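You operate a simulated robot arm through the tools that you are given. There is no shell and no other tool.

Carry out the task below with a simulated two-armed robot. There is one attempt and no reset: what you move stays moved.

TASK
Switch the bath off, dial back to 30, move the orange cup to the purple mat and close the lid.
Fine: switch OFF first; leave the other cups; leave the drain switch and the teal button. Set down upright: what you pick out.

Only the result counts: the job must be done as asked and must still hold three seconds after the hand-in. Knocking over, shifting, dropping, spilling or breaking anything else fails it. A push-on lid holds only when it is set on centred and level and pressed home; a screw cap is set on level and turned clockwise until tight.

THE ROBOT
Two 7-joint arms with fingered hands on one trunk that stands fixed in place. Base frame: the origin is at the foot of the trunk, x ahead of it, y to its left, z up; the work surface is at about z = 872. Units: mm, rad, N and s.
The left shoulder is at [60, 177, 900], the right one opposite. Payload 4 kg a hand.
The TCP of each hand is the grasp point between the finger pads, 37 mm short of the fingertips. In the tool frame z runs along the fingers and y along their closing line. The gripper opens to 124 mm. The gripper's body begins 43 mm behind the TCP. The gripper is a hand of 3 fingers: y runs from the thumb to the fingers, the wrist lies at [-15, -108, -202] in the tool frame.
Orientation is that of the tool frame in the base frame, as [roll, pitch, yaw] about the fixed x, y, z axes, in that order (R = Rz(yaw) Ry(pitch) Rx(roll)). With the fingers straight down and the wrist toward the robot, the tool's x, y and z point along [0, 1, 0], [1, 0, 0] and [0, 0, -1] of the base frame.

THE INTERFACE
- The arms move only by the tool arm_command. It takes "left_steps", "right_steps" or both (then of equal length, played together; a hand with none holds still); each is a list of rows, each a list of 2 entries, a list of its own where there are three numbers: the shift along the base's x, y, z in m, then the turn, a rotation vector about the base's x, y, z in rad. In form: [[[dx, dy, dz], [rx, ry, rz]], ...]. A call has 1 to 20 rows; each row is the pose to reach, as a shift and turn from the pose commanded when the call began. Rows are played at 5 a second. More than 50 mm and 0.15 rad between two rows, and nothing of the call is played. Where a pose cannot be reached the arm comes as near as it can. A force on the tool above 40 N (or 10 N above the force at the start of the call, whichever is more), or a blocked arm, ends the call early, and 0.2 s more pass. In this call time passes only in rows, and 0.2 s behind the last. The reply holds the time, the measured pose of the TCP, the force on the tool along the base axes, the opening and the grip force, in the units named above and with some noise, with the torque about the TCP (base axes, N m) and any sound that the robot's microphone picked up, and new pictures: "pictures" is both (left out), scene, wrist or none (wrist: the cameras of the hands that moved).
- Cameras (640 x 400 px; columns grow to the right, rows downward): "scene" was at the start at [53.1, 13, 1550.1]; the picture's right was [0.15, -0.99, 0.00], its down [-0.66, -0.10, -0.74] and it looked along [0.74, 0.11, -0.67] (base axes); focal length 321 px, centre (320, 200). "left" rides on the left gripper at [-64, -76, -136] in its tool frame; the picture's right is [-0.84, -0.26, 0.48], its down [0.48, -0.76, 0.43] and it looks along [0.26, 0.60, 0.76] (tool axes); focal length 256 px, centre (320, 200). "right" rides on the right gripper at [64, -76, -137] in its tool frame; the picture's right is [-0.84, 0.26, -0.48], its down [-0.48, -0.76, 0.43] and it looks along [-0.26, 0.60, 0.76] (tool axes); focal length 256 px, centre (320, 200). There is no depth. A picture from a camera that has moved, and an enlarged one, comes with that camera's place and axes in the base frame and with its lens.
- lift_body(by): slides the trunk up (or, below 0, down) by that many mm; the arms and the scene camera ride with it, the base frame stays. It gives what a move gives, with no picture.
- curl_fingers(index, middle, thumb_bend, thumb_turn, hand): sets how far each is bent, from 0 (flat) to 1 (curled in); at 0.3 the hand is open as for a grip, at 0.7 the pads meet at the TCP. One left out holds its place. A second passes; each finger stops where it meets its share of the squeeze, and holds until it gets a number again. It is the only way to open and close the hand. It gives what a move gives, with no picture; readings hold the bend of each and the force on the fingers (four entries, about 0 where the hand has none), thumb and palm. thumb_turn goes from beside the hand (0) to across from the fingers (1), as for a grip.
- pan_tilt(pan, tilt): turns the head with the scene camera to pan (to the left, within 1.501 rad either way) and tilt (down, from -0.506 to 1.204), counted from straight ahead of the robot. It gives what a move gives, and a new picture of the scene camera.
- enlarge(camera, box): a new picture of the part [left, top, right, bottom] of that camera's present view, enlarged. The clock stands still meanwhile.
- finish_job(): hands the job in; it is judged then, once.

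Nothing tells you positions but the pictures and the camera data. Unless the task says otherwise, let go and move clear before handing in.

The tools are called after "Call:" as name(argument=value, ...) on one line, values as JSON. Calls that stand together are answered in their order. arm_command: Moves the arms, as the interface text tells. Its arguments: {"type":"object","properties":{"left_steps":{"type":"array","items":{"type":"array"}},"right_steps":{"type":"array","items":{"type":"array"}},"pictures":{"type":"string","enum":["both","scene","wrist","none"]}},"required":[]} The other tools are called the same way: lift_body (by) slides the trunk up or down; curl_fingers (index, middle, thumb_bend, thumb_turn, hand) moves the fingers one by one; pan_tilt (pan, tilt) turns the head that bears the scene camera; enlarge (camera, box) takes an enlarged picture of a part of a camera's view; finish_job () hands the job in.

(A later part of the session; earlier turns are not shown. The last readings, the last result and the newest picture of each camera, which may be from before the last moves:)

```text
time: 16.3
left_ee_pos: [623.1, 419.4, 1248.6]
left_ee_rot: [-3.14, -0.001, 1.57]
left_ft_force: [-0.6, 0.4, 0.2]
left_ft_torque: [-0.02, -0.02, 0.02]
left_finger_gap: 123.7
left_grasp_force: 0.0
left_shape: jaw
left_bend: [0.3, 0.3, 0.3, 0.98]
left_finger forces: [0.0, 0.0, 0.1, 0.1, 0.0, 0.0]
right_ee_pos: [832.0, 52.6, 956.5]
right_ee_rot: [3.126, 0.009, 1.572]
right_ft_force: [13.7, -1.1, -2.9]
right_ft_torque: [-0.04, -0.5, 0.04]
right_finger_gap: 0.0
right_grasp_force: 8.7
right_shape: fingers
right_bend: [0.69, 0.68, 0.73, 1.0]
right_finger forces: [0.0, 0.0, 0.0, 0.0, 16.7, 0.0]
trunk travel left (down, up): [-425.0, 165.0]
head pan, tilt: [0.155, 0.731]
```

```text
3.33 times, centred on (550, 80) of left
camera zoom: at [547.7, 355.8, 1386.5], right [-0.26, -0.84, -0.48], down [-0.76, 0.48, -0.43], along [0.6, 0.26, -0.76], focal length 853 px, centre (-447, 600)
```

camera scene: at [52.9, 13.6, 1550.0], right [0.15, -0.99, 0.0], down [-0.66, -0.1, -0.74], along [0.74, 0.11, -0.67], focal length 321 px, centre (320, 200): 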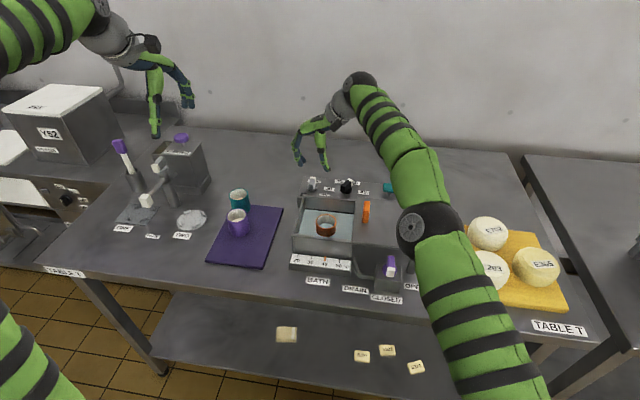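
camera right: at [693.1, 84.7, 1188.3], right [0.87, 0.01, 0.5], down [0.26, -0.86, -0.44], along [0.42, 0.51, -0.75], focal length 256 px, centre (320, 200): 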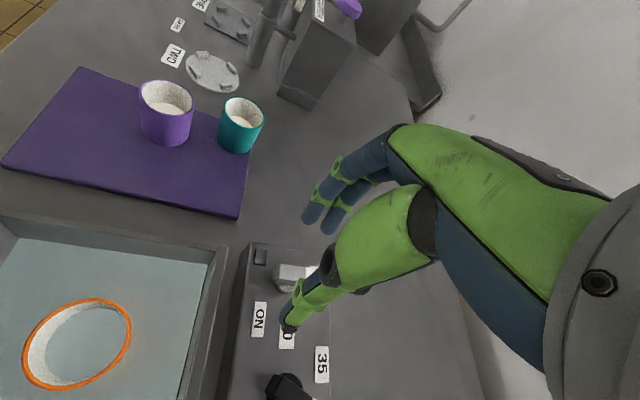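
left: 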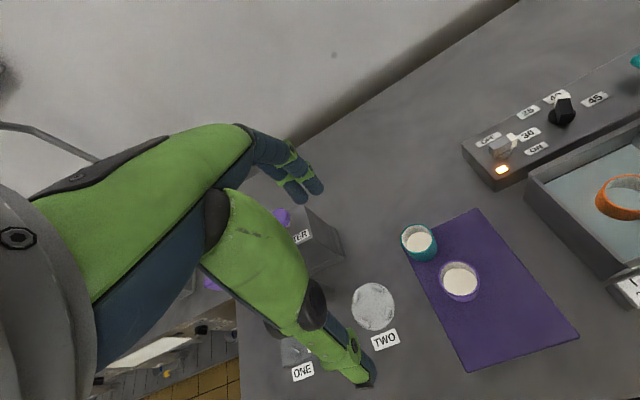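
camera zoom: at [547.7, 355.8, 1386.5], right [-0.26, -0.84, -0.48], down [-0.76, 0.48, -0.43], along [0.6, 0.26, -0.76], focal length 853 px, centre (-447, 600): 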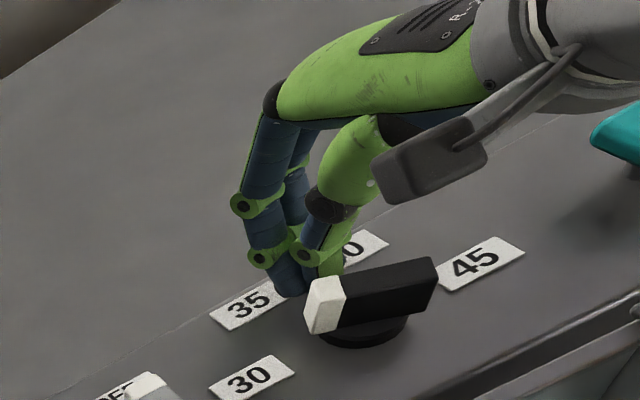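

The pointer has swung to about 65°, aimed toward 30. I'm shifting further along +y and then pushing −x to bring it to the 30 mark.

Call:
arm_command(right_steps=[[[0.003, 0.007, 0], [0, 0, 0]], [[0.003, 0.014, 0], [0, 0, 0]], [[0, 0.014, 0], [0, 0, 0]], [[-0.004, 0.014, 0], [0, 0, 0]]], pictures="none")

Call:
enlarge(camera="right", box=[160, 140, 480, 340])

Call:
enlarge(camera="left", box=[480, 20, 620, 140])

```text
time: 17.3
left_ee_pos: [623.5, 420.5, 1250.0]
left_ee_rot: [-3.14, 0.0, 1.571]
left_ft_force: [-0.3, -0.2, 0.2]
left_ft_torque: [-0.02, -0.01, 0.02]
left_finger_gap: 123.8
left_grasp_force: 0.0
left_shape: jaw
left_bend: [0.3, 0.3, 0.3, 0.98]
left_finger forces: [0.0, 0.0, 0.1, 0.0, 0.0, 0.0]
right_ee_pos: [830.5, 66.8, 955.6]
right_ee_rot: [3.127, 0.011, 1.571]
right_ft_force: [8.4, 6.2, -0.3]
right_ft_torque: [0.25, -0.34, 0.04]
right_finger_gap: 0.0
right_grasp_force: 7.5
right_shape: fingers
right_bend: [0.68, 0.69, 0.73, 1.0]
right_finger forces: [0.1, 0.0, 0.0, 0.0, 14.9, 0.0]
trunk travel left (down, up): [-425.0, 165.0]
head pan, tilt: [0.155, 0.731]
```

```text
2.00 times, centred on (320, 240) of right
camera zoom: at [751.9, 130.9, 1089.0], right [0.25, -0.83, 0.5], down [-0.75, -0.49, -0.44], along [0.61, -0.26, -0.75], focal length 512 px, centre (320, 120)
```

zoom: 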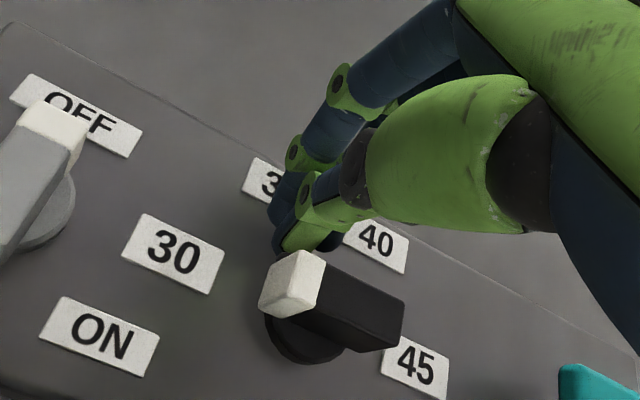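

```text
3.33 times, centred on (550, 80) of left
camera zoom: at [547.4, 355.9, 1386.5], right [-0.26, -0.84, -0.48], down [-0.76, 0.48, -0.43], along [0.6, 0.26, -0.76], focal length 853 px, centre (-447, 600)
```

zoom: 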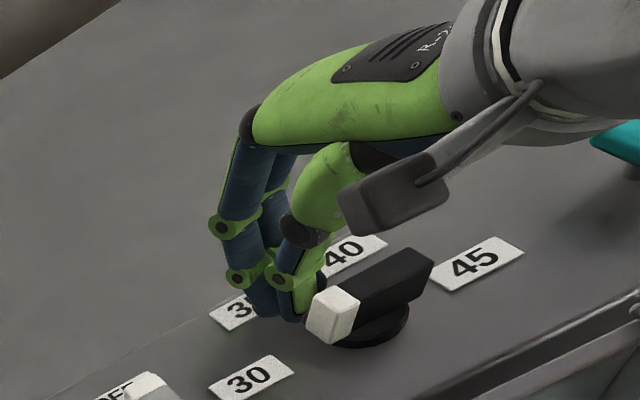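

The pointer now lines up with +y, at the 30 label. I'm backing off and checking where it rests.

Call:
arm_command(right_steps=[[[0.012, 0, 0], [0, 0, 0]], [[0.012, 0, 0.03], [0, 0, 0]], [[0.0, 0, 0.07], [0, 0, 0]], [[-0.03, -0.03, 0.1], [0, 0, 0]], [[-0.06, -0.06, 0.11], [0, 0, 0]], [[-0.06, -0.1, 0.11], [0, 0, 0]]], pictures="scene")

Call:
enlarge(camera="right", box=[0, 100, 360, 400])

Call:
enlarge(camera="left", box=[460, 40, 640, 160])

Call:
enlarge(camera="scene", box=[294, 172, 378, 208])

```text
refused: row 4 steps farther than a row can; nothing moved
```

```text
1.33 times, centred on (180, 250) of right
camera zoom: at [751.9, 130.9, 1089.0], right [0.25, -0.83, 0.5], down [-0.75, -0.49, -0.44], along [0.61, -0.26, -0.75], focal length 341 px, centre (507, 133)
```

zoom: 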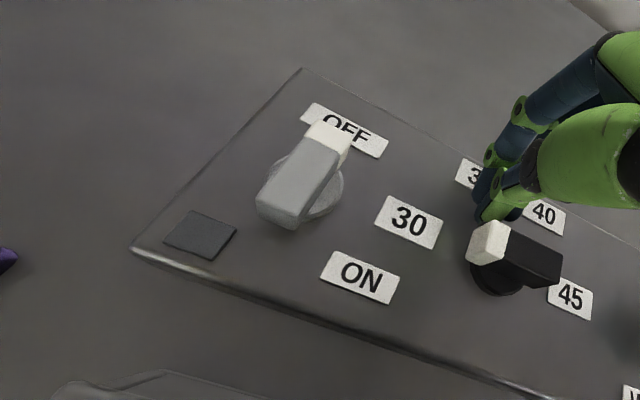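

```text
3.33 times, centred on (550, 100) of left
camera zoom: at [547.4, 355.9, 1386.5], right [-0.26, -0.84, -0.48], down [-0.76, 0.48, -0.43], along [0.6, 0.26, -0.76], focal length 853 px, centre (-447, 533)
```

zoom: 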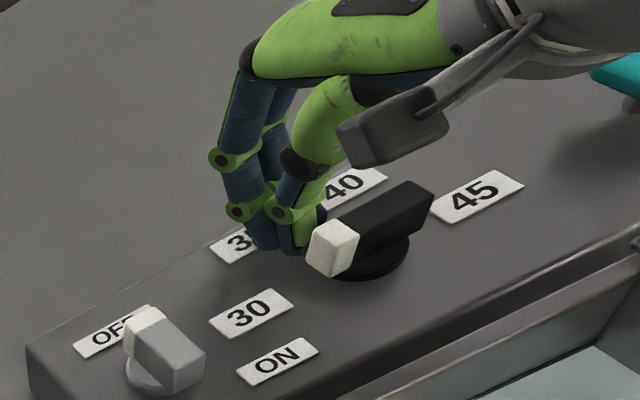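

```text
7.62 times, centred on (336, 190) of scene
camera zoom: at [54.1, 13.8, 1550.0], right [0.15, -0.99, 0.0], down [-0.66, -0.1, -0.74], along [0.74, 0.11, -0.67], focal length 2443 px, centre (198, 276)
```

zoom: 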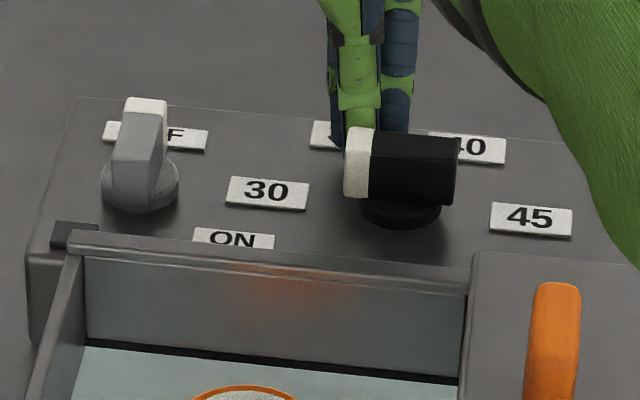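

Call:
arm_command(right_steps=[[[0.012, 0, 0], [0, 0, 0]], [[0.012, 0, 0.03], [0, 0, 0]], [[0.006, 0, 0.07], [0, 0, 0]], [[-0.014, -0.02, 0.1], [0, 0, 0]], [[-0.04, -0.05, 0.11], [0, 0, 0]], [[-0.06, -0.09, 0.11], [0, 0, 0]]], pictures="scene")

Call:
enlarge(camera="right", box=[0, 100, 360, 400])

Call:
enlarge(camera="left", box=[460, 40, 640, 160])

Call:
enlarge(camera="scene", box=[294, 172, 378, 208])

```text
time: 18.7
left_ee_pos: [623.0, 418.0, 1251.6]
left_ee_rot: [-3.14, 0.001, 1.57]
left_ft_force: [-0.5, -0.1, 0.1]
left_ft_torque: [0.02, 0.01, -0.01]
left_finger_gap: 123.9
left_grasp_force: 0.1
left_shape: jaw
left_bend: [0.3, 0.3, 0.3, 0.98]
left_finger forces: [0.0, 0.0, 0.1, 0.1, 0.0, 0.0]
right_ee_pos: [768.7, -25.6, 1067.5]
right_ee_rot: [3.129, 0.012, 1.572]
right_ft_force: [0.1, -0.1, -0.2]
right_ft_torque: [0.0, -0.01, 0.04]
right_finger_gap: 1.7
right_grasp_force: 0.1
right_shape: fingers
right_bend: [0.7, 0.7, 0.7, 1.0]
right_finger forces: [0.1, 0.0, 0.0, 0.1, 0.0, 0.0]
trunk travel left (down, up): [-425.0, 165.0]
head pan, tilt: [0.155, 0.731]
camera scene: at [52.8, 12.3, 1550.1], right [0.15, -0.99, 0.0], down [-0.66, -0.1, -0.74], along [0.74, 0.12, -0.67], focal length 321 px, centre (320, 200)
```

scene: 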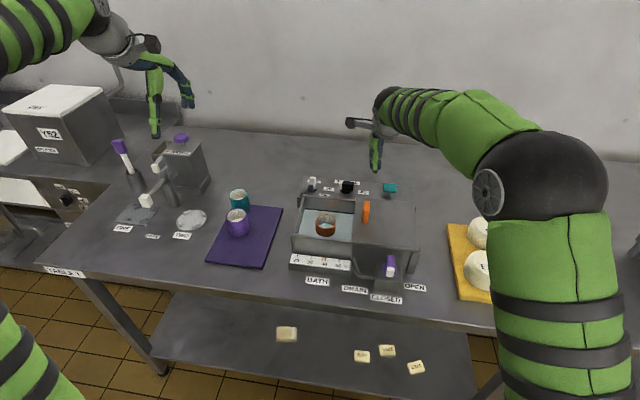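

```text
1.33 times, centred on (180, 250) of right
camera zoom: at [690.7, 39.1, 1200.4], right [0.25, -0.83, 0.5], down [-0.75, -0.49, -0.44], along [0.61, -0.26, -0.75], focal length 341 px, centre (507, 133)
```

zoom: 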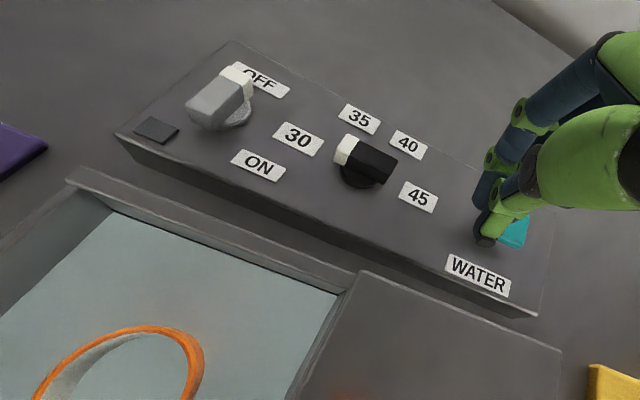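

```text
3.33 times, centred on (550, 100) of left
camera zoom: at [546.3, 354.4, 1387.5], right [-0.26, -0.84, -0.48], down [-0.76, 0.48, -0.43], along [0.6, 0.26, -0.76], focal length 853 px, centre (-447, 533)
```

zoom: 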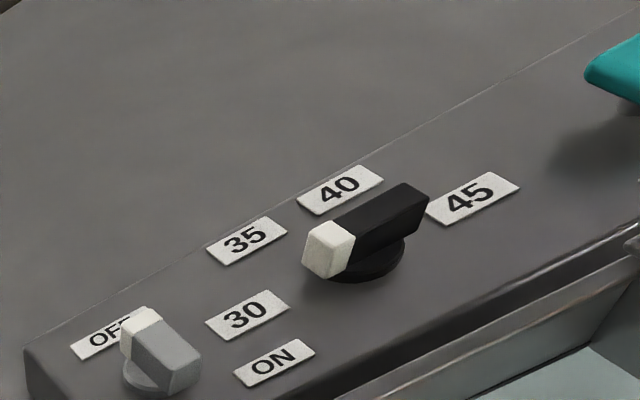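

```text
7.62 times, centred on (336, 190) of scene
camera zoom: at [52.8, 12.3, 1550.1], right [0.15, -0.99, 0.0], down [-0.66, -0.1, -0.74], along [0.74, 0.12, -0.67], focal length 2443 px, centre (198, 276)
```

zoom: 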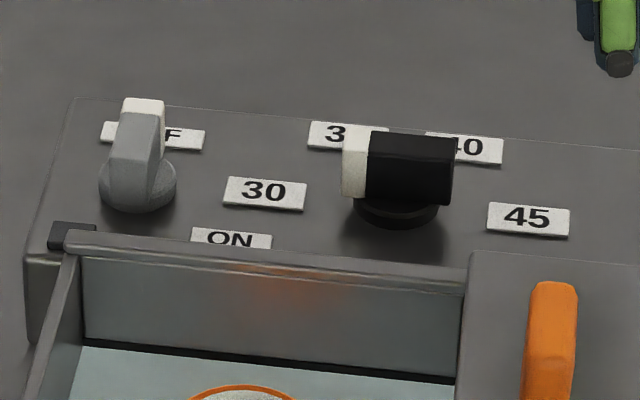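

The dial appears to rest at 30. I'm measuring its angle more closely.

Call:
enlarge(camera="scene", box=[332, 176, 364, 204])

Call:
enlarge(camera="right", box=[90, 160, 250, 260])

```text
14.29 times, centred on (348, 190) of scene
camera zoom: at [52.8, 12.3, 1550.1], right [0.15, -0.99, 0.0], down [-0.66, -0.1, -0.74], along [0.74, 0.12, -0.67], focal length 4581 px, centre (-80, 343)
```

zoom: 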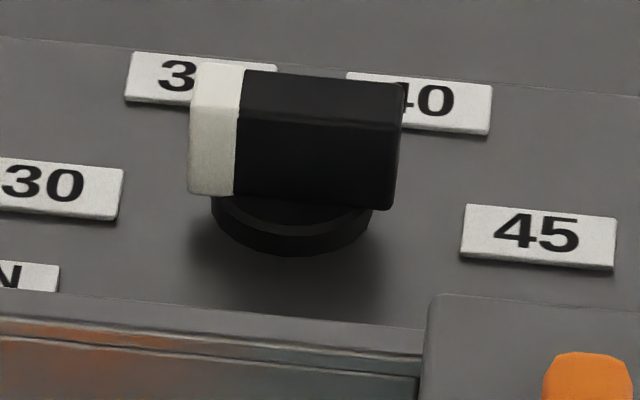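

```text
4.00 times, centred on (170, 210) of right
camera zoom: at [690.7, 39.1, 1200.4], right [0.25, -0.83, 0.5], down [-0.75, -0.49, -0.44], along [0.61, -0.26, -0.75], focal length 1024 px, centre (920, 160)
```

zoom: 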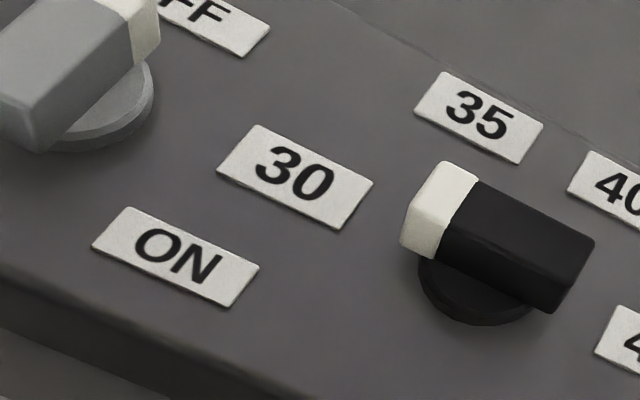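

The dial sits on 30 and the switch is OFF. Now I'm parking the right hand clear to the right and bringing the left hand over the cup at about (646,88).

Call:
arm_command(left_steps=[[[0.003, -0.037, 0], [0, 0, 0]], [[0.005, -0.073, 0], [0, 0, 0]], [[0.008, -0.11, -0.01], [0, 0, 0]], [[0.011, -0.147, -0.03], [0, 0, 0]], [[0.013, -0.183, -0.05], [0, 0, 0]], [[0.016, -0.22, -0.07], [0, 0, 0]], [[0.019, -0.257, -0.08], [0, 0, 0]], [[0.021, -0.293, -0.09], [0, 0, 0]], [[0.024, -0.33, -0.1], [0, 0, 0]]], right_steps=[[[-0.017, -0.022, 0.009], [0, 0, 0]], [[-0.034, -0.044, 0.018], [0, 0, 0]], [[-0.05, -0.066, 0.027], [0, 0, 0]], [[-0.068, -0.088, 0.036], [0, 0, 0]], [[-0.085, -0.11, 0.045], [0, 0, 0]], [[-0.1, -0.132, 0.054], [0, 0, 0]], [[-0.118, -0.154, 0.063], [0, 0, 0]], [[-0.134, -0.176, 0.072], [0, 0, 0]], [[-0.15, -0.198, 0.08], [0, 0, 0]]], pictures="both")

Call:
curl_fingers(hand="left", index=0.4, middle=0.4, thumb_bend=0.4, thumb_turn=1)

Call:
enlarge(camera="left", box=[160, 120, 560, 400])

Call:
enlarge(camera="scene", box=[270, 120, 430, 260])

```text
time: 20.7
left_ee_pos: [645.2, 86.8, 1150.5]
left_ee_rot: [-3.141, 0.0, 1.571]
left_ft_force: [-0.1, -0.1, 0.0]
left_ft_torque: [0.0, -0.03, 0.03]
left_finger_gap: 123.6
left_grasp_force: 0.1
left_shape: jaw
left_bend: [0.3, 0.3, 0.3, 0.98]
left_finger forces: [0.1, 0.0, 0.1, 0.1, 0.0, 0.0]
right_ee_pos: [620.2, -224.9, 1145.7]
right_ee_rot: [3.128, 0.011, 1.571]
right_ft_force: [-0.1, 0.1, -0.3]
right_ft_torque: [-0.02, 0.0, 0.0]
right_finger_gap: 1.8
right_grasp_force: 0.0
right_shape: fingers
right_bend: [0.7, 0.7, 0.7, 1.0]
right_finger forces: [0.0, 0.0, 0.0, 0.0, 0.1, 0.0]
trunk travel left (down, up): [-425.0, 165.0]
head pan, tilt: [0.155, 0.731]
camera scene: at [53.0, 11.7, 1550.1], right [0.15, -0.99, 0.0], down [-0.66, -0.1, -0.74], along [0.74, 0.12, -0.67], focal length 321 px, centre (320, 200)
camera right: at [541.1, -159.9, 1279.2], right [0.25, -0.83, 0.5], down [-0.75, -0.49, -0.44], along [0.61, -0.26, -0.75], focal length 256 px, centre (320, 200)
camera left: at [569.7, 24.1, 1287.8], right [-0.26, -0.84, -0.48], down [-0.76, 0.48, -0.43], along [0.6, 0.26, -0.76], focal length 256 px, centre (320, 200)
```

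scene: 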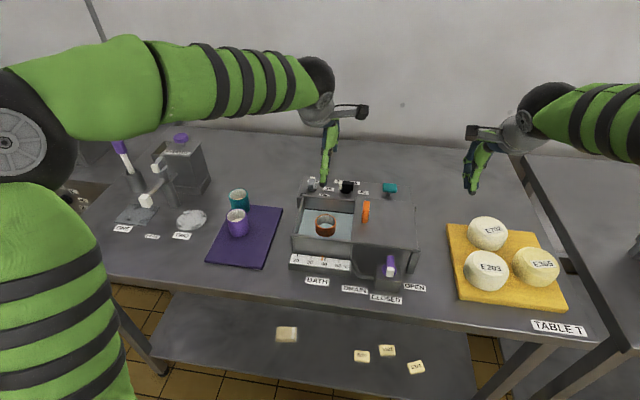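
right: 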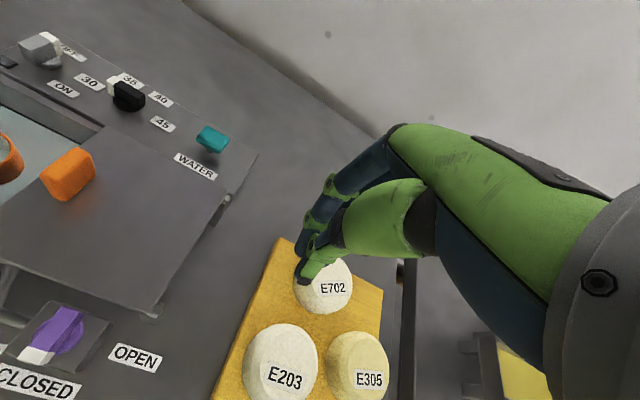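
left: 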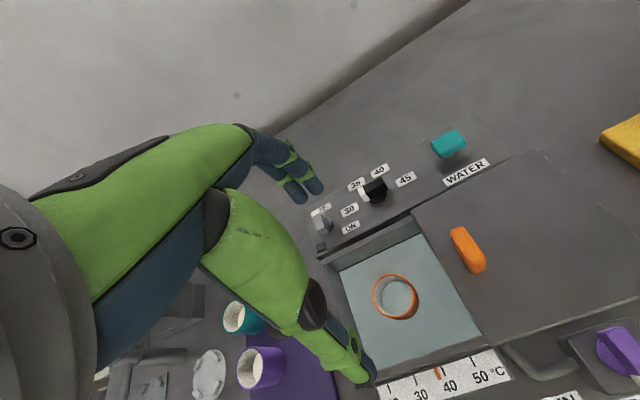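

```text
time: 21.7
left_ee_pos: [645.1, 88.6, 1150.3]
left_ee_rot: [-3.141, 0.0, 1.571]
left_ft_force: [-0.2, -0.6, -0.2]
left_ft_torque: [-0.01, -0.02, 0.0]
left_finger_gap: 93.6
left_grasp_force: 0.0
left_shape: fingers
left_bend: [0.4, 0.4, 0.4, 0.99]
left_finger forces: [0.0, 0.0, 0.1, 0.0, 0.1, 0.0]
right_ee_pos: [618.4, -223.9, 1145.2]
right_ee_rot: [3.128, 0.012, 1.569]
right_ft_force: [0.0, -0.5, -0.5]
right_ft_torque: [0.01, -0.01, 0.02]
right_finger_gap: 1.7
right_grasp_force: 0.1
right_shape: fingers
right_bend: [0.7, 0.7, 0.7, 1.0]
right_finger forces: [0.0, 0.1, 0.0, 0.0, 0.1, 0.1]
trunk travel left (down, up): [-425.0, 165.0]
head pan, tilt: [0.155, 0.731]
```

```text
1.43 times, centred on (360, 260) of left
camera zoom: at [569.9, 25.3, 1287.6], right [-0.26, -0.84, -0.48], down [-0.76, 0.48, -0.43], along [0.6, 0.26, -0.76], focal length 366 px, centre (263, 114)
```

zoom: 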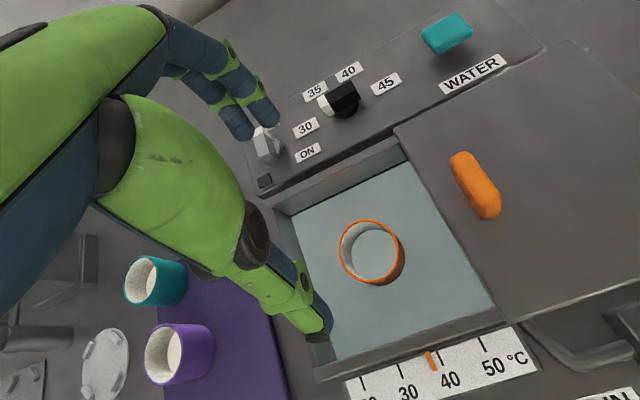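

```text
2.86 times, centred on (350, 190) of scene
camera zoom: at [53.1, 12.8, 1550.1], right [0.15, -0.99, 0.0], down [-0.66, -0.1, -0.74], along [0.74, 0.11, -0.67], focal length 916 px, centre (234, 229)
```

zoom: 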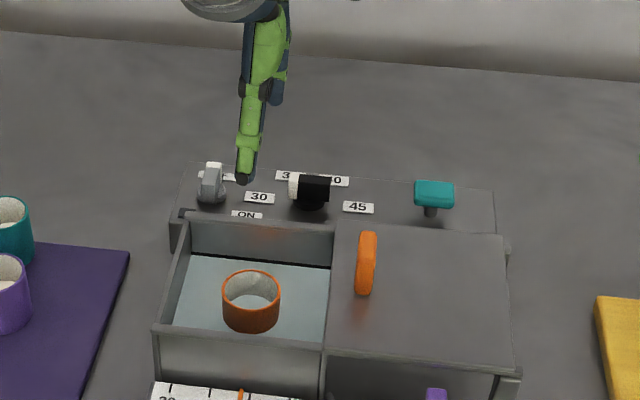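

The cup rim is confirmed at about (647,88.5,943). I'm narrowing the hand slightly and lowering it around the cup.

Call:
curl_fingers(hand="left", index=0.43, middle=0.43, thumb_bend=0.43)

Call:
arm_command(left_steps=[[[0.001, 0.001, -0.04], [0, 0, 0]], [[0.001, 0.001, -0.08], [0, 0, 0]], [[0.001, 0.001, -0.12], [0, 0, 0]], [[0.001, 0.001, -0.15], [0, 0, 0]]], pictures="none")

Call:
enlarge(camera="left", box=[160, 120, 560, 400])

Call:
enlarge(camera="scene", box=[280, 160, 400, 260])

Call:
enlarge(camera="right", box=[0, 40, 160, 240])

```text
time: 22.7
left_ee_pos: [645.0, 88.5, 1151.3]
left_ee_rot: [-3.141, -0.001, 1.571]
left_ft_force: [0.6, 0.5, 0.1]
left_ft_torque: [-0.01, -0.01, 0.0]
left_finger_gap: 84.2
left_grasp_force: 0.0
left_shape: fingers
left_bend: [0.43, 0.43, 0.43, 0.99]
left_finger forces: [0.1, 0.0, 0.0, 0.1, 0.1, 0.0]
right_ee_pos: [618.8, -224.2, 1144.9]
right_ee_rot: [3.128, 0.012, 1.57]
right_ft_force: [0.2, -0.5, 0.1]
right_ft_torque: [0.02, -0.02, 0.02]
right_finger_gap: 1.8
right_grasp_force: 0.2
right_shape: fingers
right_bend: [0.7, 0.7, 0.7, 1.0]
right_finger forces: [0.0, 0.0, 0.1, 0.1, 0.0, 0.0]
trunk travel left (down, up): [-425.0, 165.0]
head pan, tilt: [0.155, 0.731]
```

```text
time: 23.7
left_ee_pos: [648.2, 89.6, 1001.4]
left_ee_rot: [3.141, 0.0, 1.571]
left_ft_force: [0.1, -0.1, -0.3]
left_ft_torque: [-0.02, 0.02, -0.01]
left_finger_gap: 83.8
left_grasp_force: 0.1
left_shape: fingers
left_bend: [0.43, 0.43, 0.43, 0.99]
left_finger forces: [0.0, 0.1, 0.1, 0.0, 0.1, 0.0]
right_ee_pos: [618.4, -224.2, 1144.2]
right_ee_rot: [3.128, 0.011, 1.571]
right_ft_force: [-0.6, 0.2, 0.4]
right_ft_torque: [0.01, 0.0, 0.01]
right_finger_gap: 1.8
right_grasp_force: 0.1
right_shape: fingers
right_bend: [0.7, 0.7, 0.7, 1.0]
right_finger forces: [0.1, 0.0, 0.1, 0.0, 0.1, 0.0]
trunk travel left (down, up): [-425.0, 165.0]
head pan, tilt: [0.155, 0.731]
```

```text
1.43 times, centred on (360, 260) of left
camera zoom: at [572.6, 25.5, 1138.2], right [-0.26, -0.84, -0.48], down [-0.76, 0.48, -0.43], along [0.6, 0.26, -0.76], focal length 366 px, centre (263, 114)
```

zoom: 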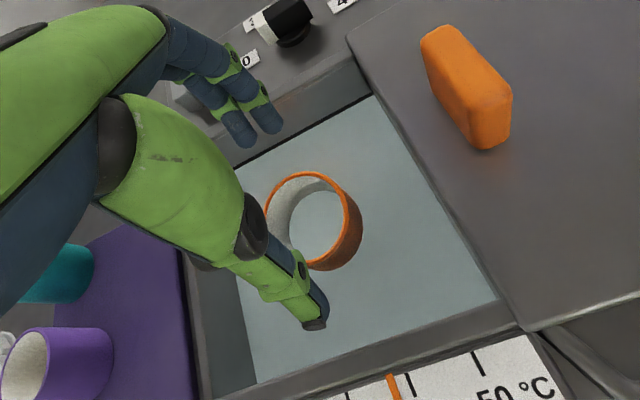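

```text
4.00 times, centred on (340, 210) of scene
camera zoom: at [53.4, 12.6, 1550.1], right [0.15, -0.99, 0.0], down [-0.66, -0.1, -0.74], along [0.74, 0.11, -0.67], focal length 1283 px, centre (240, 160)
```

zoom: 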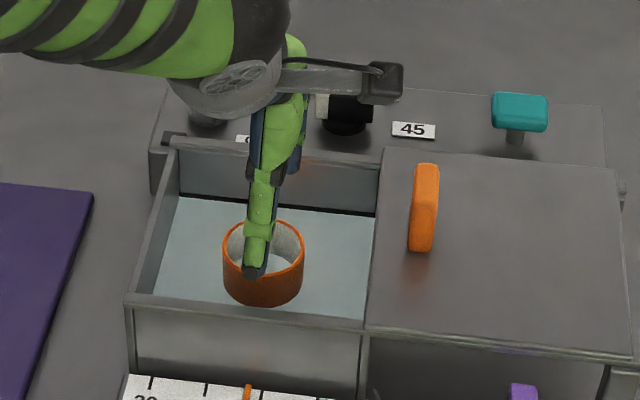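

```text
2.00 times, centred on (80, 140) of right
camera zoom: at [541.7, -159.1, 1279.2], right [0.25, -0.83, 0.5], down [-0.75, -0.49, -0.44], along [0.61, -0.26, -0.75], focal length 512 px, centre (800, 320)
```

zoom: 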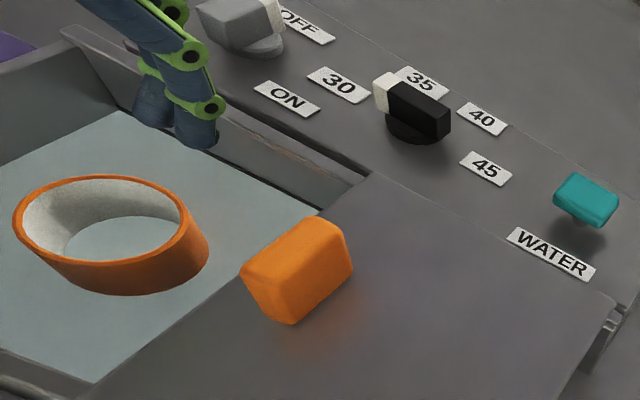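

The alignment looks good. I'm lowering the rest of the way and checking for contact.

Call:
arm_command(left_steps=[[[-0.001, 0, -0.02], [0, 0, 0]], [[-0.001, 0, -0.04], [0, 0, 0]], [[-0.001, 0, -0.055], [0, 0, 0]], [[-0.001, 0, -0.067], [0, 0, 0]]], pictures="none")

Call:
enlarge(camera="left", box=[160, 60, 560, 340])

Call:
enlarge(camera="scene", box=[280, 160, 400, 260])

Call:
enlarge(camera="right", box=[0, 40, 160, 240])

```text
time: 24.7
left_ee_pos: [643.5, 88.7, 933.4]
left_ee_rot: [3.141, -0.001, 1.571]
left_ft_force: [-14.7, -1.3, 2.8]
left_ft_torque: [0.03, -0.69, 0.09]
left_finger_gap: 84.0
left_grasp_force: 6.5
left_shape: fingers
left_bend: [0.43, 0.46, 0.43, 0.99]
left_finger forces: [0.1, 13.7, 0.0, 0.0, 0.0, 0.1]
right_ee_pos: [616.1, -224.1, 1146.5]
right_ee_rot: [3.125, 0.012, 1.57]
right_ft_force: [0.8, 0.0, 0.4]
right_ft_torque: [-0.01, -0.03, -0.01]
right_finger_gap: 1.7
right_grasp_force: 0.1
right_shape: fingers
right_bend: [0.7, 0.7, 0.7, 1.0]
right_finger forces: [0.1, 0.0, 0.0, 0.0, 0.0, 0.0]
trunk travel left (down, up): [-425.0, 165.0]
head pan, tilt: [0.155, 0.731]
```

```text
1.43 times, centred on (360, 200) of left
camera zoom: at [567.6, 25.3, 1070.6], right [-0.26, -0.84, -0.48], down [-0.76, 0.48, -0.43], along [0.6, 0.26, -0.76], focal length 366 px, centre (263, 200)
```

zoom: 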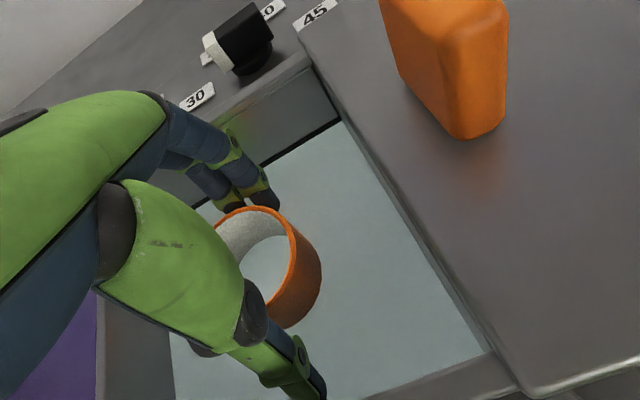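

```text
4.00 times, centred on (340, 210) of scene
camera zoom: at [49.6, 12.7, 1550.5], right [0.15, -0.99, 0.0], down [-0.66, -0.1, -0.75], along [0.74, 0.12, -0.67], focal length 1283 px, centre (240, 160)
```

zoom: 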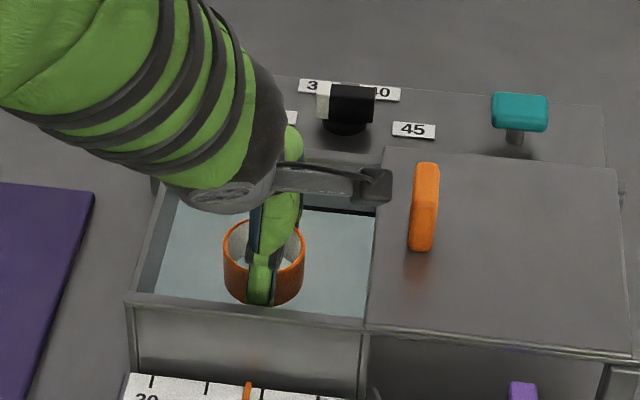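

```text
2.00 times, centred on (80, 140) of right
camera zoom: at [538.5, -159.0, 1280.8], right [0.25, -0.83, 0.5], down [-0.75, -0.49, -0.44], along [0.61, -0.26, -0.75], focal length 512 px, centre (800, 320)
```

zoom: 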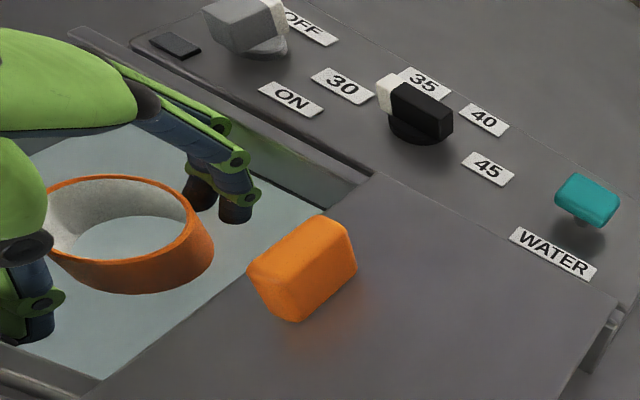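

The middle finger is touching the bath's back wall on its outer side. I'm curling the two fingers in first to get off the wall.

Call:
curl_fingers(hand="left", index=0.47, middle=0.47)

```text
time: 25.7
left_ee_pos: [645.1, 88.8, 933.5]
left_ee_rot: [3.141, -0.001, 1.57]
left_ft_force: [-6.8, 0.6, -1.8]
left_ft_torque: [-0.04, 0.07, 0.11]
left_finger_gap: 78.1
left_grasp_force: 2.9
left_shape: fingers
left_bend: [0.47, 0.49, 0.43, 0.99]
left_finger forces: [0.0, 6.4, 0.1, 0.0, 0.0, 0.0]
right_ee_pos: [618.9, -223.5, 1146.5]
right_ee_rot: [3.125, 0.013, 1.571]
right_ft_force: [-1.1, 1.0, -0.4]
right_ft_torque: [0.0, 0.01, 0.01]
right_finger_gap: 1.9
right_grasp_force: 0.1
right_shape: fingers
right_bend: [0.7, 0.7, 0.7, 1.0]
right_finger forces: [0.0, 0.1, 0.1, 0.1, 0.0, 0.1]
trunk travel left (down, up): [-425.0, 165.0]
head pan, tilt: [0.155, 0.731]
```

Call:
arm_command(left_steps=[[[-0.004, 0, 0], [0, 0, 0]]], pictures="none")

Call:
enlarge(camera="right", box=[0, 40, 160, 240])

Call:
enlarge(camera="left", box=[160, 60, 400, 260])

```text
time: 26.1
left_ee_pos: [643.9, 88.9, 932.3]
left_ee_rot: [3.14, 0.002, 1.571]
left_ft_force: [0.8, 0.1, 0.2]
left_ft_torque: [0.01, -0.02, 0.04]
left_finger_gap: 77.9
left_grasp_force: 0.0
left_shape: fingers
left_bend: [0.47, 0.47, 0.43, 0.99]
left_finger forces: [0.0, 0.0, 0.0, 0.0, 0.1, 0.0]
right_ee_pos: [618.8, -224.7, 1146.1]
right_ee_rot: [3.127, 0.012, 1.571]
right_ft_force: [-0.8, 0.8, 0.1]
right_ft_torque: [-0.03, 0.0, 0.0]
right_finger_gap: 1.9
right_grasp_force: 0.2
right_shape: fingers
right_bend: [0.7, 0.7, 0.7, 1.0]
right_finger forces: [0.1, 0.0, 0.1, 0.1, 0.1, 0.1]
trunk travel left (down, up): [-425.0, 165.0]
head pan, tilt: [0.155, 0.731]
```

```text
2.00 times, centred on (80, 140) of right
camera zoom: at [541.4, -159.1, 1279.4], right [0.25, -0.83, 0.5], down [-0.75, -0.49, -0.44], along [0.61, -0.26, -0.75], focal length 512 px, centre (800, 320)
```

zoom: 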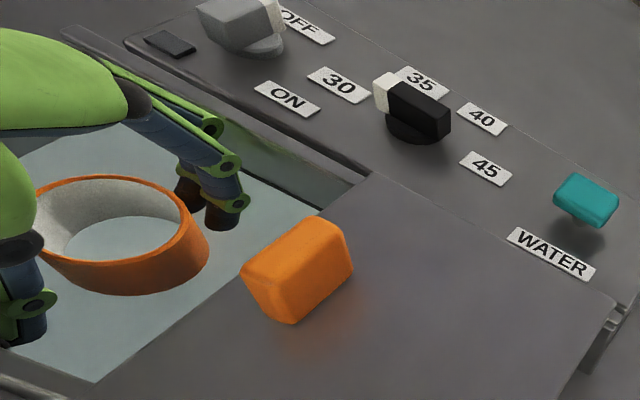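

```text
2.00 times, centred on (280, 160) of left
camera zoom: at [567.5, 25.8, 1070.7], right [-0.26, -0.84, -0.48], down [-0.76, 0.48, -0.44], along [0.6, 0.25, -0.76], focal length 512 px, centre (400, 280)
```

zoom: 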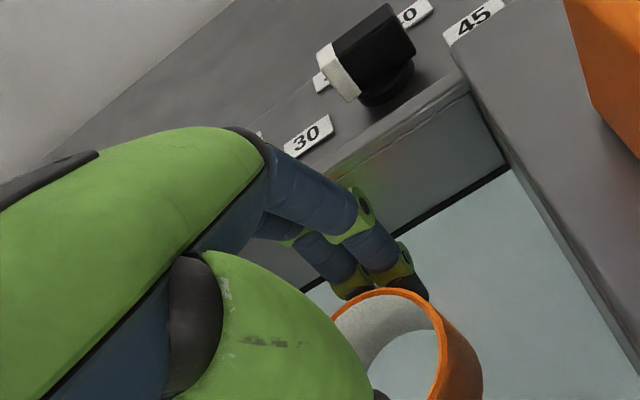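

The hand is free of the wall and straddles the cup. I'm closing gently.

Call:
curl_fingers(hand="left", index=0.54, middle=0.54, thumb_bend=0.54)

Call:
enlarge(camera="right", box=[0, 40, 160, 240])

Call:
enlarge(camera="scene", box=[290, 180, 380, 250])

```text
time: 27.1
left_ee_pos: [641.9, 88.4, 933.6]
left_ee_rot: [-3.141, 0.0, 1.572]
left_ft_force: [-1.5, -0.7, 6.9]
left_ft_torque: [0.01, -0.15, -0.02]
left_finger_gap: 59.9
left_grasp_force: 7.8
left_shape: fingers
left_bend: [0.52, 0.52, 0.52, 1.0]
left_finger forces: [3.4, 3.4, 0.0, 0.0, 8.7, 0.0]
right_ee_pos: [619.1, -223.9, 1146.2]
right_ee_rot: [3.126, 0.012, 1.572]
right_ft_force: [-0.4, 0.1, 0.4]
right_ft_torque: [0.01, -0.01, -0.01]
right_finger_gap: 1.5
right_grasp_force: 0.0
right_shape: fingers
right_bend: [0.7, 0.7, 0.7, 1.0]
right_finger forces: [0.1, 0.0, 0.0, 0.0, 0.0, 0.0]
trunk travel left (down, up): [-425.0, 165.0]
head pan, tilt: [0.155, 0.731]
```

```text
2.00 times, centred on (80, 140) of right
camera zoom: at [540.9, -159.0, 1279.6], right [0.25, -0.83, 0.5], down [-0.75, -0.49, -0.44], along [0.61, -0.26, -0.75], focal length 512 px, centre (800, 320)
```

zoom: 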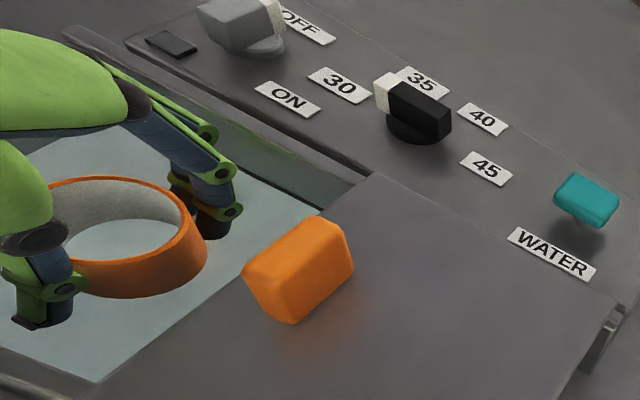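

```text
5.71 times, centred on (335, 215) of scene
camera zoom: at [52.5, 12.8, 1550.1], right [0.15, -0.99, 0.0], down [-0.66, -0.1, -0.75], along [0.74, 0.11, -0.67], focal length 1832 px, centre (234, 114)
```

zoom: 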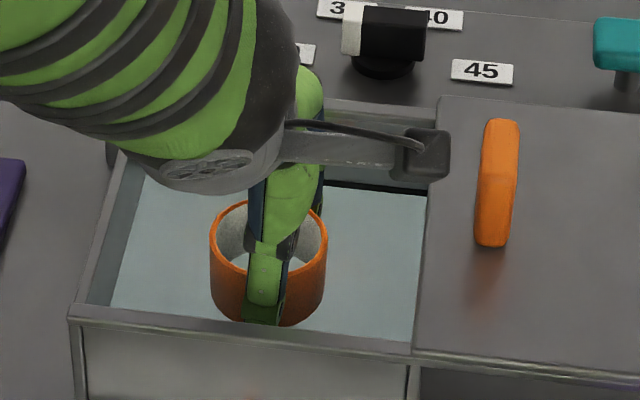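

The cup is held between the thumb and both fingers. I'm firming the grip and lifting a little as a test.

Call:
curl_fingers(hand="left", index=0.58, middle=0.58, thumb_bend=0.58)

Call:
arm_command(left_steps=[[[0, 0, 0.006], [0, 0, 0]], [[0, 0, 0.014], [0, 0, 0]], [[0, 0, 0.022], [0, 0, 0]], [[0, 0, 0.03], [0, 0, 0]]], pictures="none")

Call:
enlarge(camera="right", box=[0, 40, 160, 240])

Call:
enlarge(camera="scene", box=[290, 180, 380, 250])

Call:
enlarge(camera="left", box=[160, 100, 480, 340])

```text
time: 28.1
left_ee_pos: [641.4, 88.7, 933.1]
left_ee_rot: [3.139, -0.002, 1.572]
left_ft_force: [0.9, -0.1, 10.1]
left_ft_torque: [0.02, -0.34, 0.0]
left_finger_gap: 59.0
left_grasp_force: 13.4
left_shape: fingers
left_bend: [0.52, 0.52, 0.54, 1.0]
left_finger forces: [6.3, 6.5, 0.0, 0.0, 14.1, 0.0]
right_ee_pos: [619.1, -224.0, 1144.7]
right_ee_rot: [3.127, 0.012, 1.571]
right_ft_force: [0.4, -0.6, 0.0]
right_ft_torque: [0.0, -0.02, -0.01]
right_finger_gap: 2.0
right_grasp_force: 0.0
right_shape: fingers
right_bend: [0.7, 0.7, 0.7, 1.0]
right_finger forces: [0.0, 0.0, 0.0, 0.0, 0.0, 0.1]
trunk travel left (down, up): [-425.0, 165.0]
head pan, tilt: [0.155, 0.731]
```

```text
time: 29.1
left_ee_pos: [643.6, 90.7, 963.5]
left_ee_rot: [3.141, 0.001, 1.571]
left_ft_force: [0.1, -0.5, -1.7]
left_ft_torque: [0.01, -0.06, 0.01]
left_finger_gap: 57.7
left_grasp_force: 12.0
left_shape: fingers
left_bend: [0.53, 0.53, 0.54, 1.0]
left_finger forces: [5.8, 5.6, 0.0, 0.0, 11.1, 0.2]
right_ee_pos: [618.5, -223.6, 1145.0]
right_ee_rot: [3.129, 0.013, 1.571]
right_ft_force: [0.2, 0.4, 0.2]
right_ft_torque: [0.02, -0.01, 0.01]
right_finger_gap: 1.7
right_grasp_force: 0.0
right_shape: fingers
right_bend: [0.7, 0.7, 0.7, 1.0]
right_finger forces: [0.0, 0.0, 0.0, 0.0, 0.0, 0.0]
trunk travel left (down, up): [-425.0, 165.0]
head pan, tilt: [0.155, 0.731]
```

```text
2.00 times, centred on (80, 140) of right
camera zoom: at [541.4, -158.8, 1279.3], right [0.25, -0.83, 0.5], down [-0.75, -0.49, -0.44], along [0.61, -0.26, -0.75], focal length 512 px, centre (800, 320)
```

zoom: 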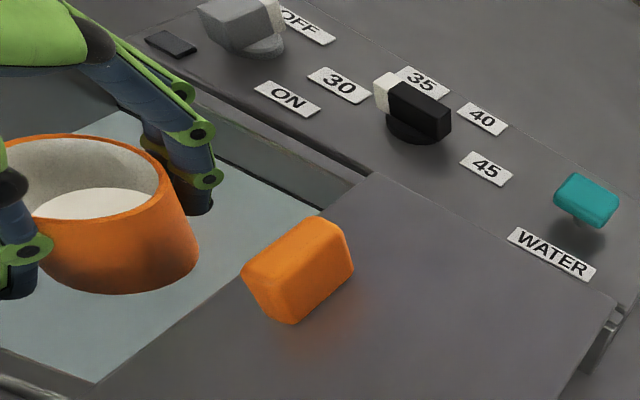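

```text
5.71 times, centred on (335, 215) of scene
camera zoom: at [53.1, 13.0, 1550.0], right [0.15, -0.99, 0.0], down [-0.66, -0.1, -0.74], along [0.74, 0.11, -0.67], focal length 1832 px, centre (234, 114)
```

zoom: 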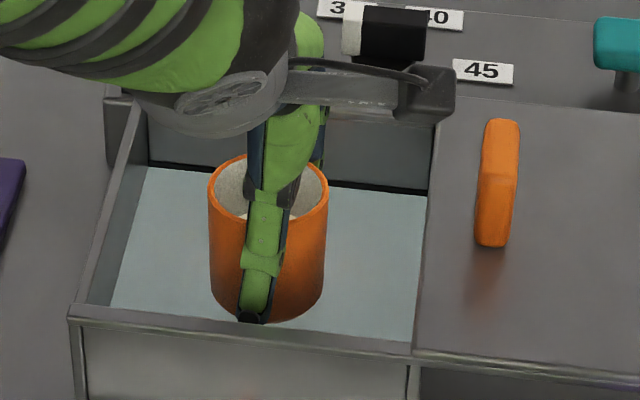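

```text
1.67 times, centred on (320, 220) of left
camera zoom: at [567.0, 26.4, 1101.0], right [-0.26, -0.84, -0.48], down [-0.76, 0.48, -0.43], along [0.6, 0.26, -0.76], focal length 427 px, centre (320, 167)
```

zoom: 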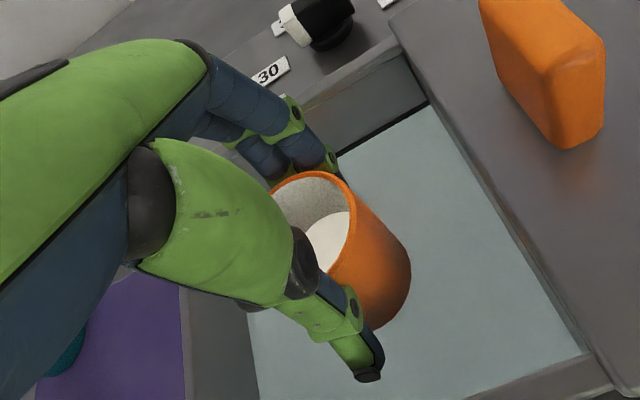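

The cup lifts upright with its contents. I'm raising it clear of the bath wall smoothly, then carrying it over the front-right of the purple mat.

Call:
arm_command(left_steps=[[[0, 0, 0.01], [0, 0, 0]], [[0, 0, 0.025], [0, 0, 0]], [[0, 0, 0.04], [0, 0, 0]], [[0, 0, 0.055], [0, 0, 0]], [[0, 0, 0.07], [0, 0, 0]], [[0, 0, 0.083], [0, 0, 0]], [[0, 0, 0.092], [0, 0, 0]], [[0, 0, 0.095], [0, 0, 0]]], pictures="scene")

Call:
enlarge(camera="right", box=[0, 0, 160, 200])

Call:
enlarge(camera="scene", box=[200, 150, 360, 280])

```text
time: 30.9
left_ee_pos: [642.5, 89.9, 1059.1]
left_ee_rot: [-3.141, -0.001, 1.571]
left_ft_force: [-0.4, 0.0, -1.5]
left_ft_torque: [-0.01, 0.02, -0.03]
left_finger_gap: 58.1
left_grasp_force: 11.2
left_shape: fingers
left_bend: [0.53, 0.53, 0.54, 1.0]
left_finger forces: [5.8, 5.5, 0.0, 0.0, 10.9, 0.0]
right_ee_pos: [618.2, -224.6, 1145.0]
right_ee_rot: [3.128, 0.011, 1.571]
right_ft_force: [0.2, 0.8, -0.2]
right_ft_torque: [0.02, -0.04, -0.02]
right_finger_gap: 2.0
right_grasp_force: 0.1
right_shape: fingers
right_bend: [0.7, 0.7, 0.7, 1.0]
right_finger forces: [0.1, 0.0, 0.0, 0.1, 0.0, 0.0]
trunk travel left (down, up): [-425.0, 165.0]
head pan, tilt: [0.155, 0.731]
camera scene: at [53.2, 12.8, 1550.1], right [0.15, -0.99, 0.0], down [-0.66, -0.1, -0.74], along [0.74, 0.11, -0.67], focal length 321 px, centre (320, 200)
```

scene: 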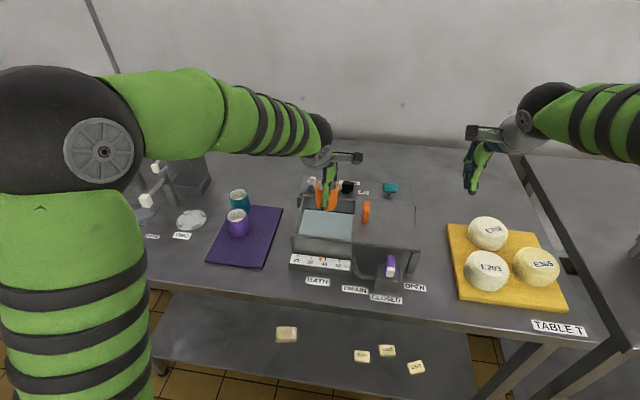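

```text
2.00 times, centred on (80, 100) of right
camera zoom: at [541.4, -158.9, 1279.3], right [0.25, -0.83, 0.5], down [-0.75, -0.49, -0.44], along [0.61, -0.26, -0.75], focal length 512 px, centre (800, 400)
```

zoom: 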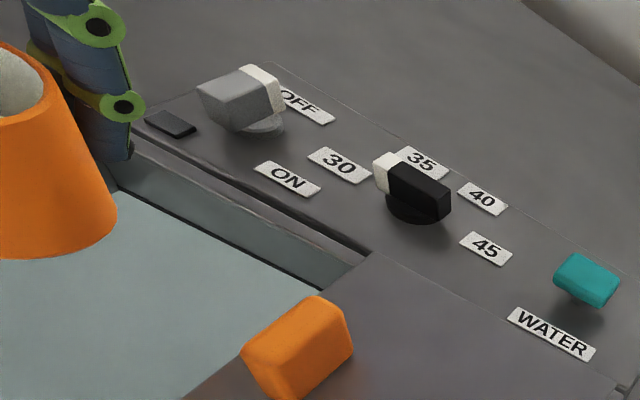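

```text
3.08 times, centred on (280, 215) of scene
camera zoom: at [53.2, 12.8, 1550.1], right [0.15, -0.99, 0.0], down [-0.66, -0.1, -0.74], along [0.74, 0.11, -0.67], focal length 987 px, centre (443, 154)
```

zoom: 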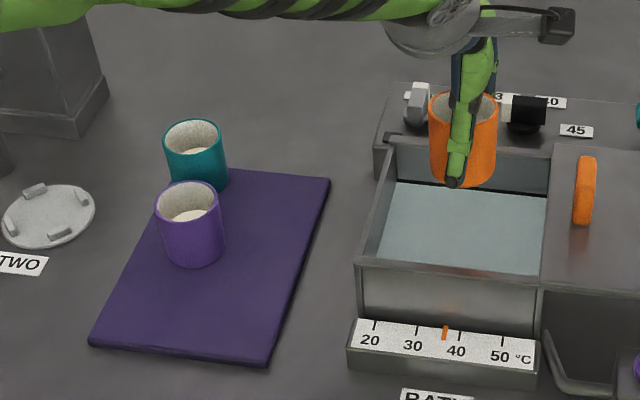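

The cup is clear and upright. I'm carrying it to above (558,275) on the mat.

Call:
arm_command(left_steps=[[[-0.004, 0.008, 0], [0, 0, 0]], [[-0.011, 0.024, 0], [0, 0, 0]], [[-0.02, 0.044, 0], [0, 0, 0]], [[-0.03, 0.066, 0], [0, 0, 0]], [[-0.04, 0.088, 0], [0, 0, 0]], [[-0.05, 0.11, 0], [0, 0, 0]], [[-0.06, 0.132, 0], [0, 0, 0]], [[-0.069, 0.152, 0], [0, 0, 0]], [[-0.077, 0.17, 0], [0, 0, 0]], [[-0.082, 0.181, 0], [0, 0, 0]], [[-0.084, 0.186, 0], [0, 0, 0]]], pictures="both")

Call:
enlarge(camera="scene", box=[180, 150, 340, 280])

```text
time: 33.3
left_ee_pos: [557.7, 275.1, 1058.8]
left_ee_rot: [-3.141, 0.001, 1.571]
left_ft_force: [-0.2, 0.4, -0.5]
left_ft_torque: [-0.03, 0.03, 0.01]
left_finger_gap: 57.6
left_grasp_force: 10.8
left_shape: fingers
left_bend: [0.53, 0.53, 0.54, 1.0]
left_finger forces: [5.7, 5.5, 0.0, 0.0, 11.0, 0.0]
right_ee_pos: [619.6, -223.2, 1146.1]
right_ee_rot: [3.128, 0.013, 1.571]
right_ft_force: [0.6, -0.9, 0.2]
right_ft_torque: [0.02, 0.01, -0.02]
right_finger_gap: 1.9
right_grasp_force: 0.0
right_shape: fingers
right_bend: [0.7, 0.7, 0.7, 1.0]
right_finger forces: [0.1, 0.0, 0.0, 0.0, 0.0, 0.0]
trunk travel left (down, up): [-425.0, 165.0]
head pan, tilt: [0.155, 0.731]
camera scene: at [53.1, 13.0, 1550.1], right [0.15, -0.99, 0.0], down [-0.66, -0.1, -0.74], along [0.74, 0.11, -0.67], focal length 321 px, centre (320, 200)
camera left: at [482.5, 212.7, 1195.3], right [-0.26, -0.84, -0.48], down [-0.76, 0.48, -0.43], along [0.6, 0.26, -0.76], focal length 256 px, centre (320, 200)
```

scene: 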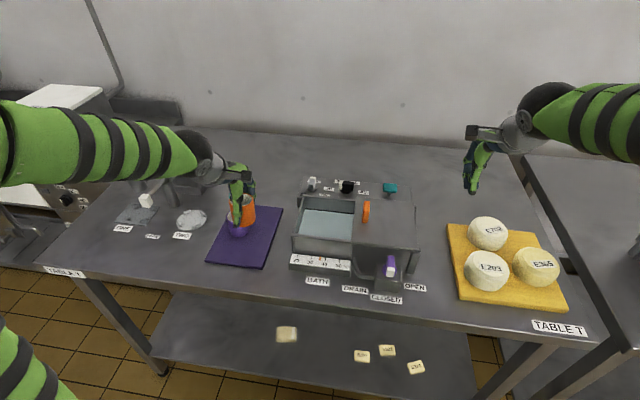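
left: 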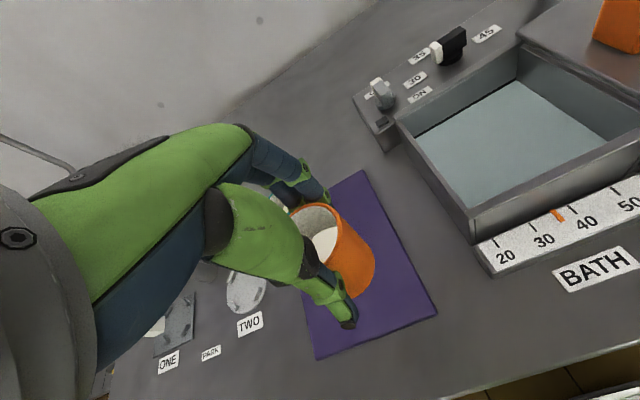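

```text
3.08 times, centred on (260, 215) of scene
camera zoom: at [53.1, 13.0, 1550.1], right [0.15, -0.99, 0.0], down [-0.66, -0.1, -0.74], along [0.74, 0.11, -0.67], focal length 987 px, centre (505, 154)
```

zoom: 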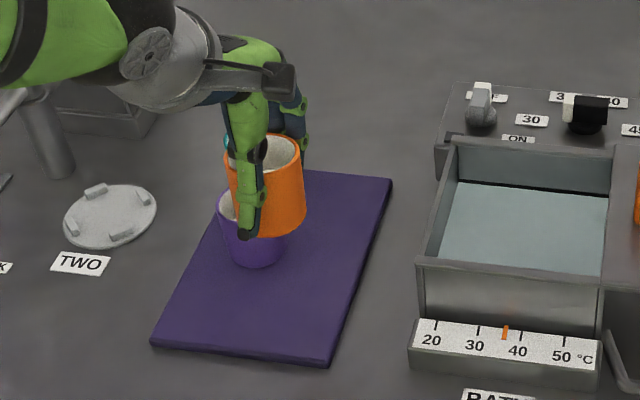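

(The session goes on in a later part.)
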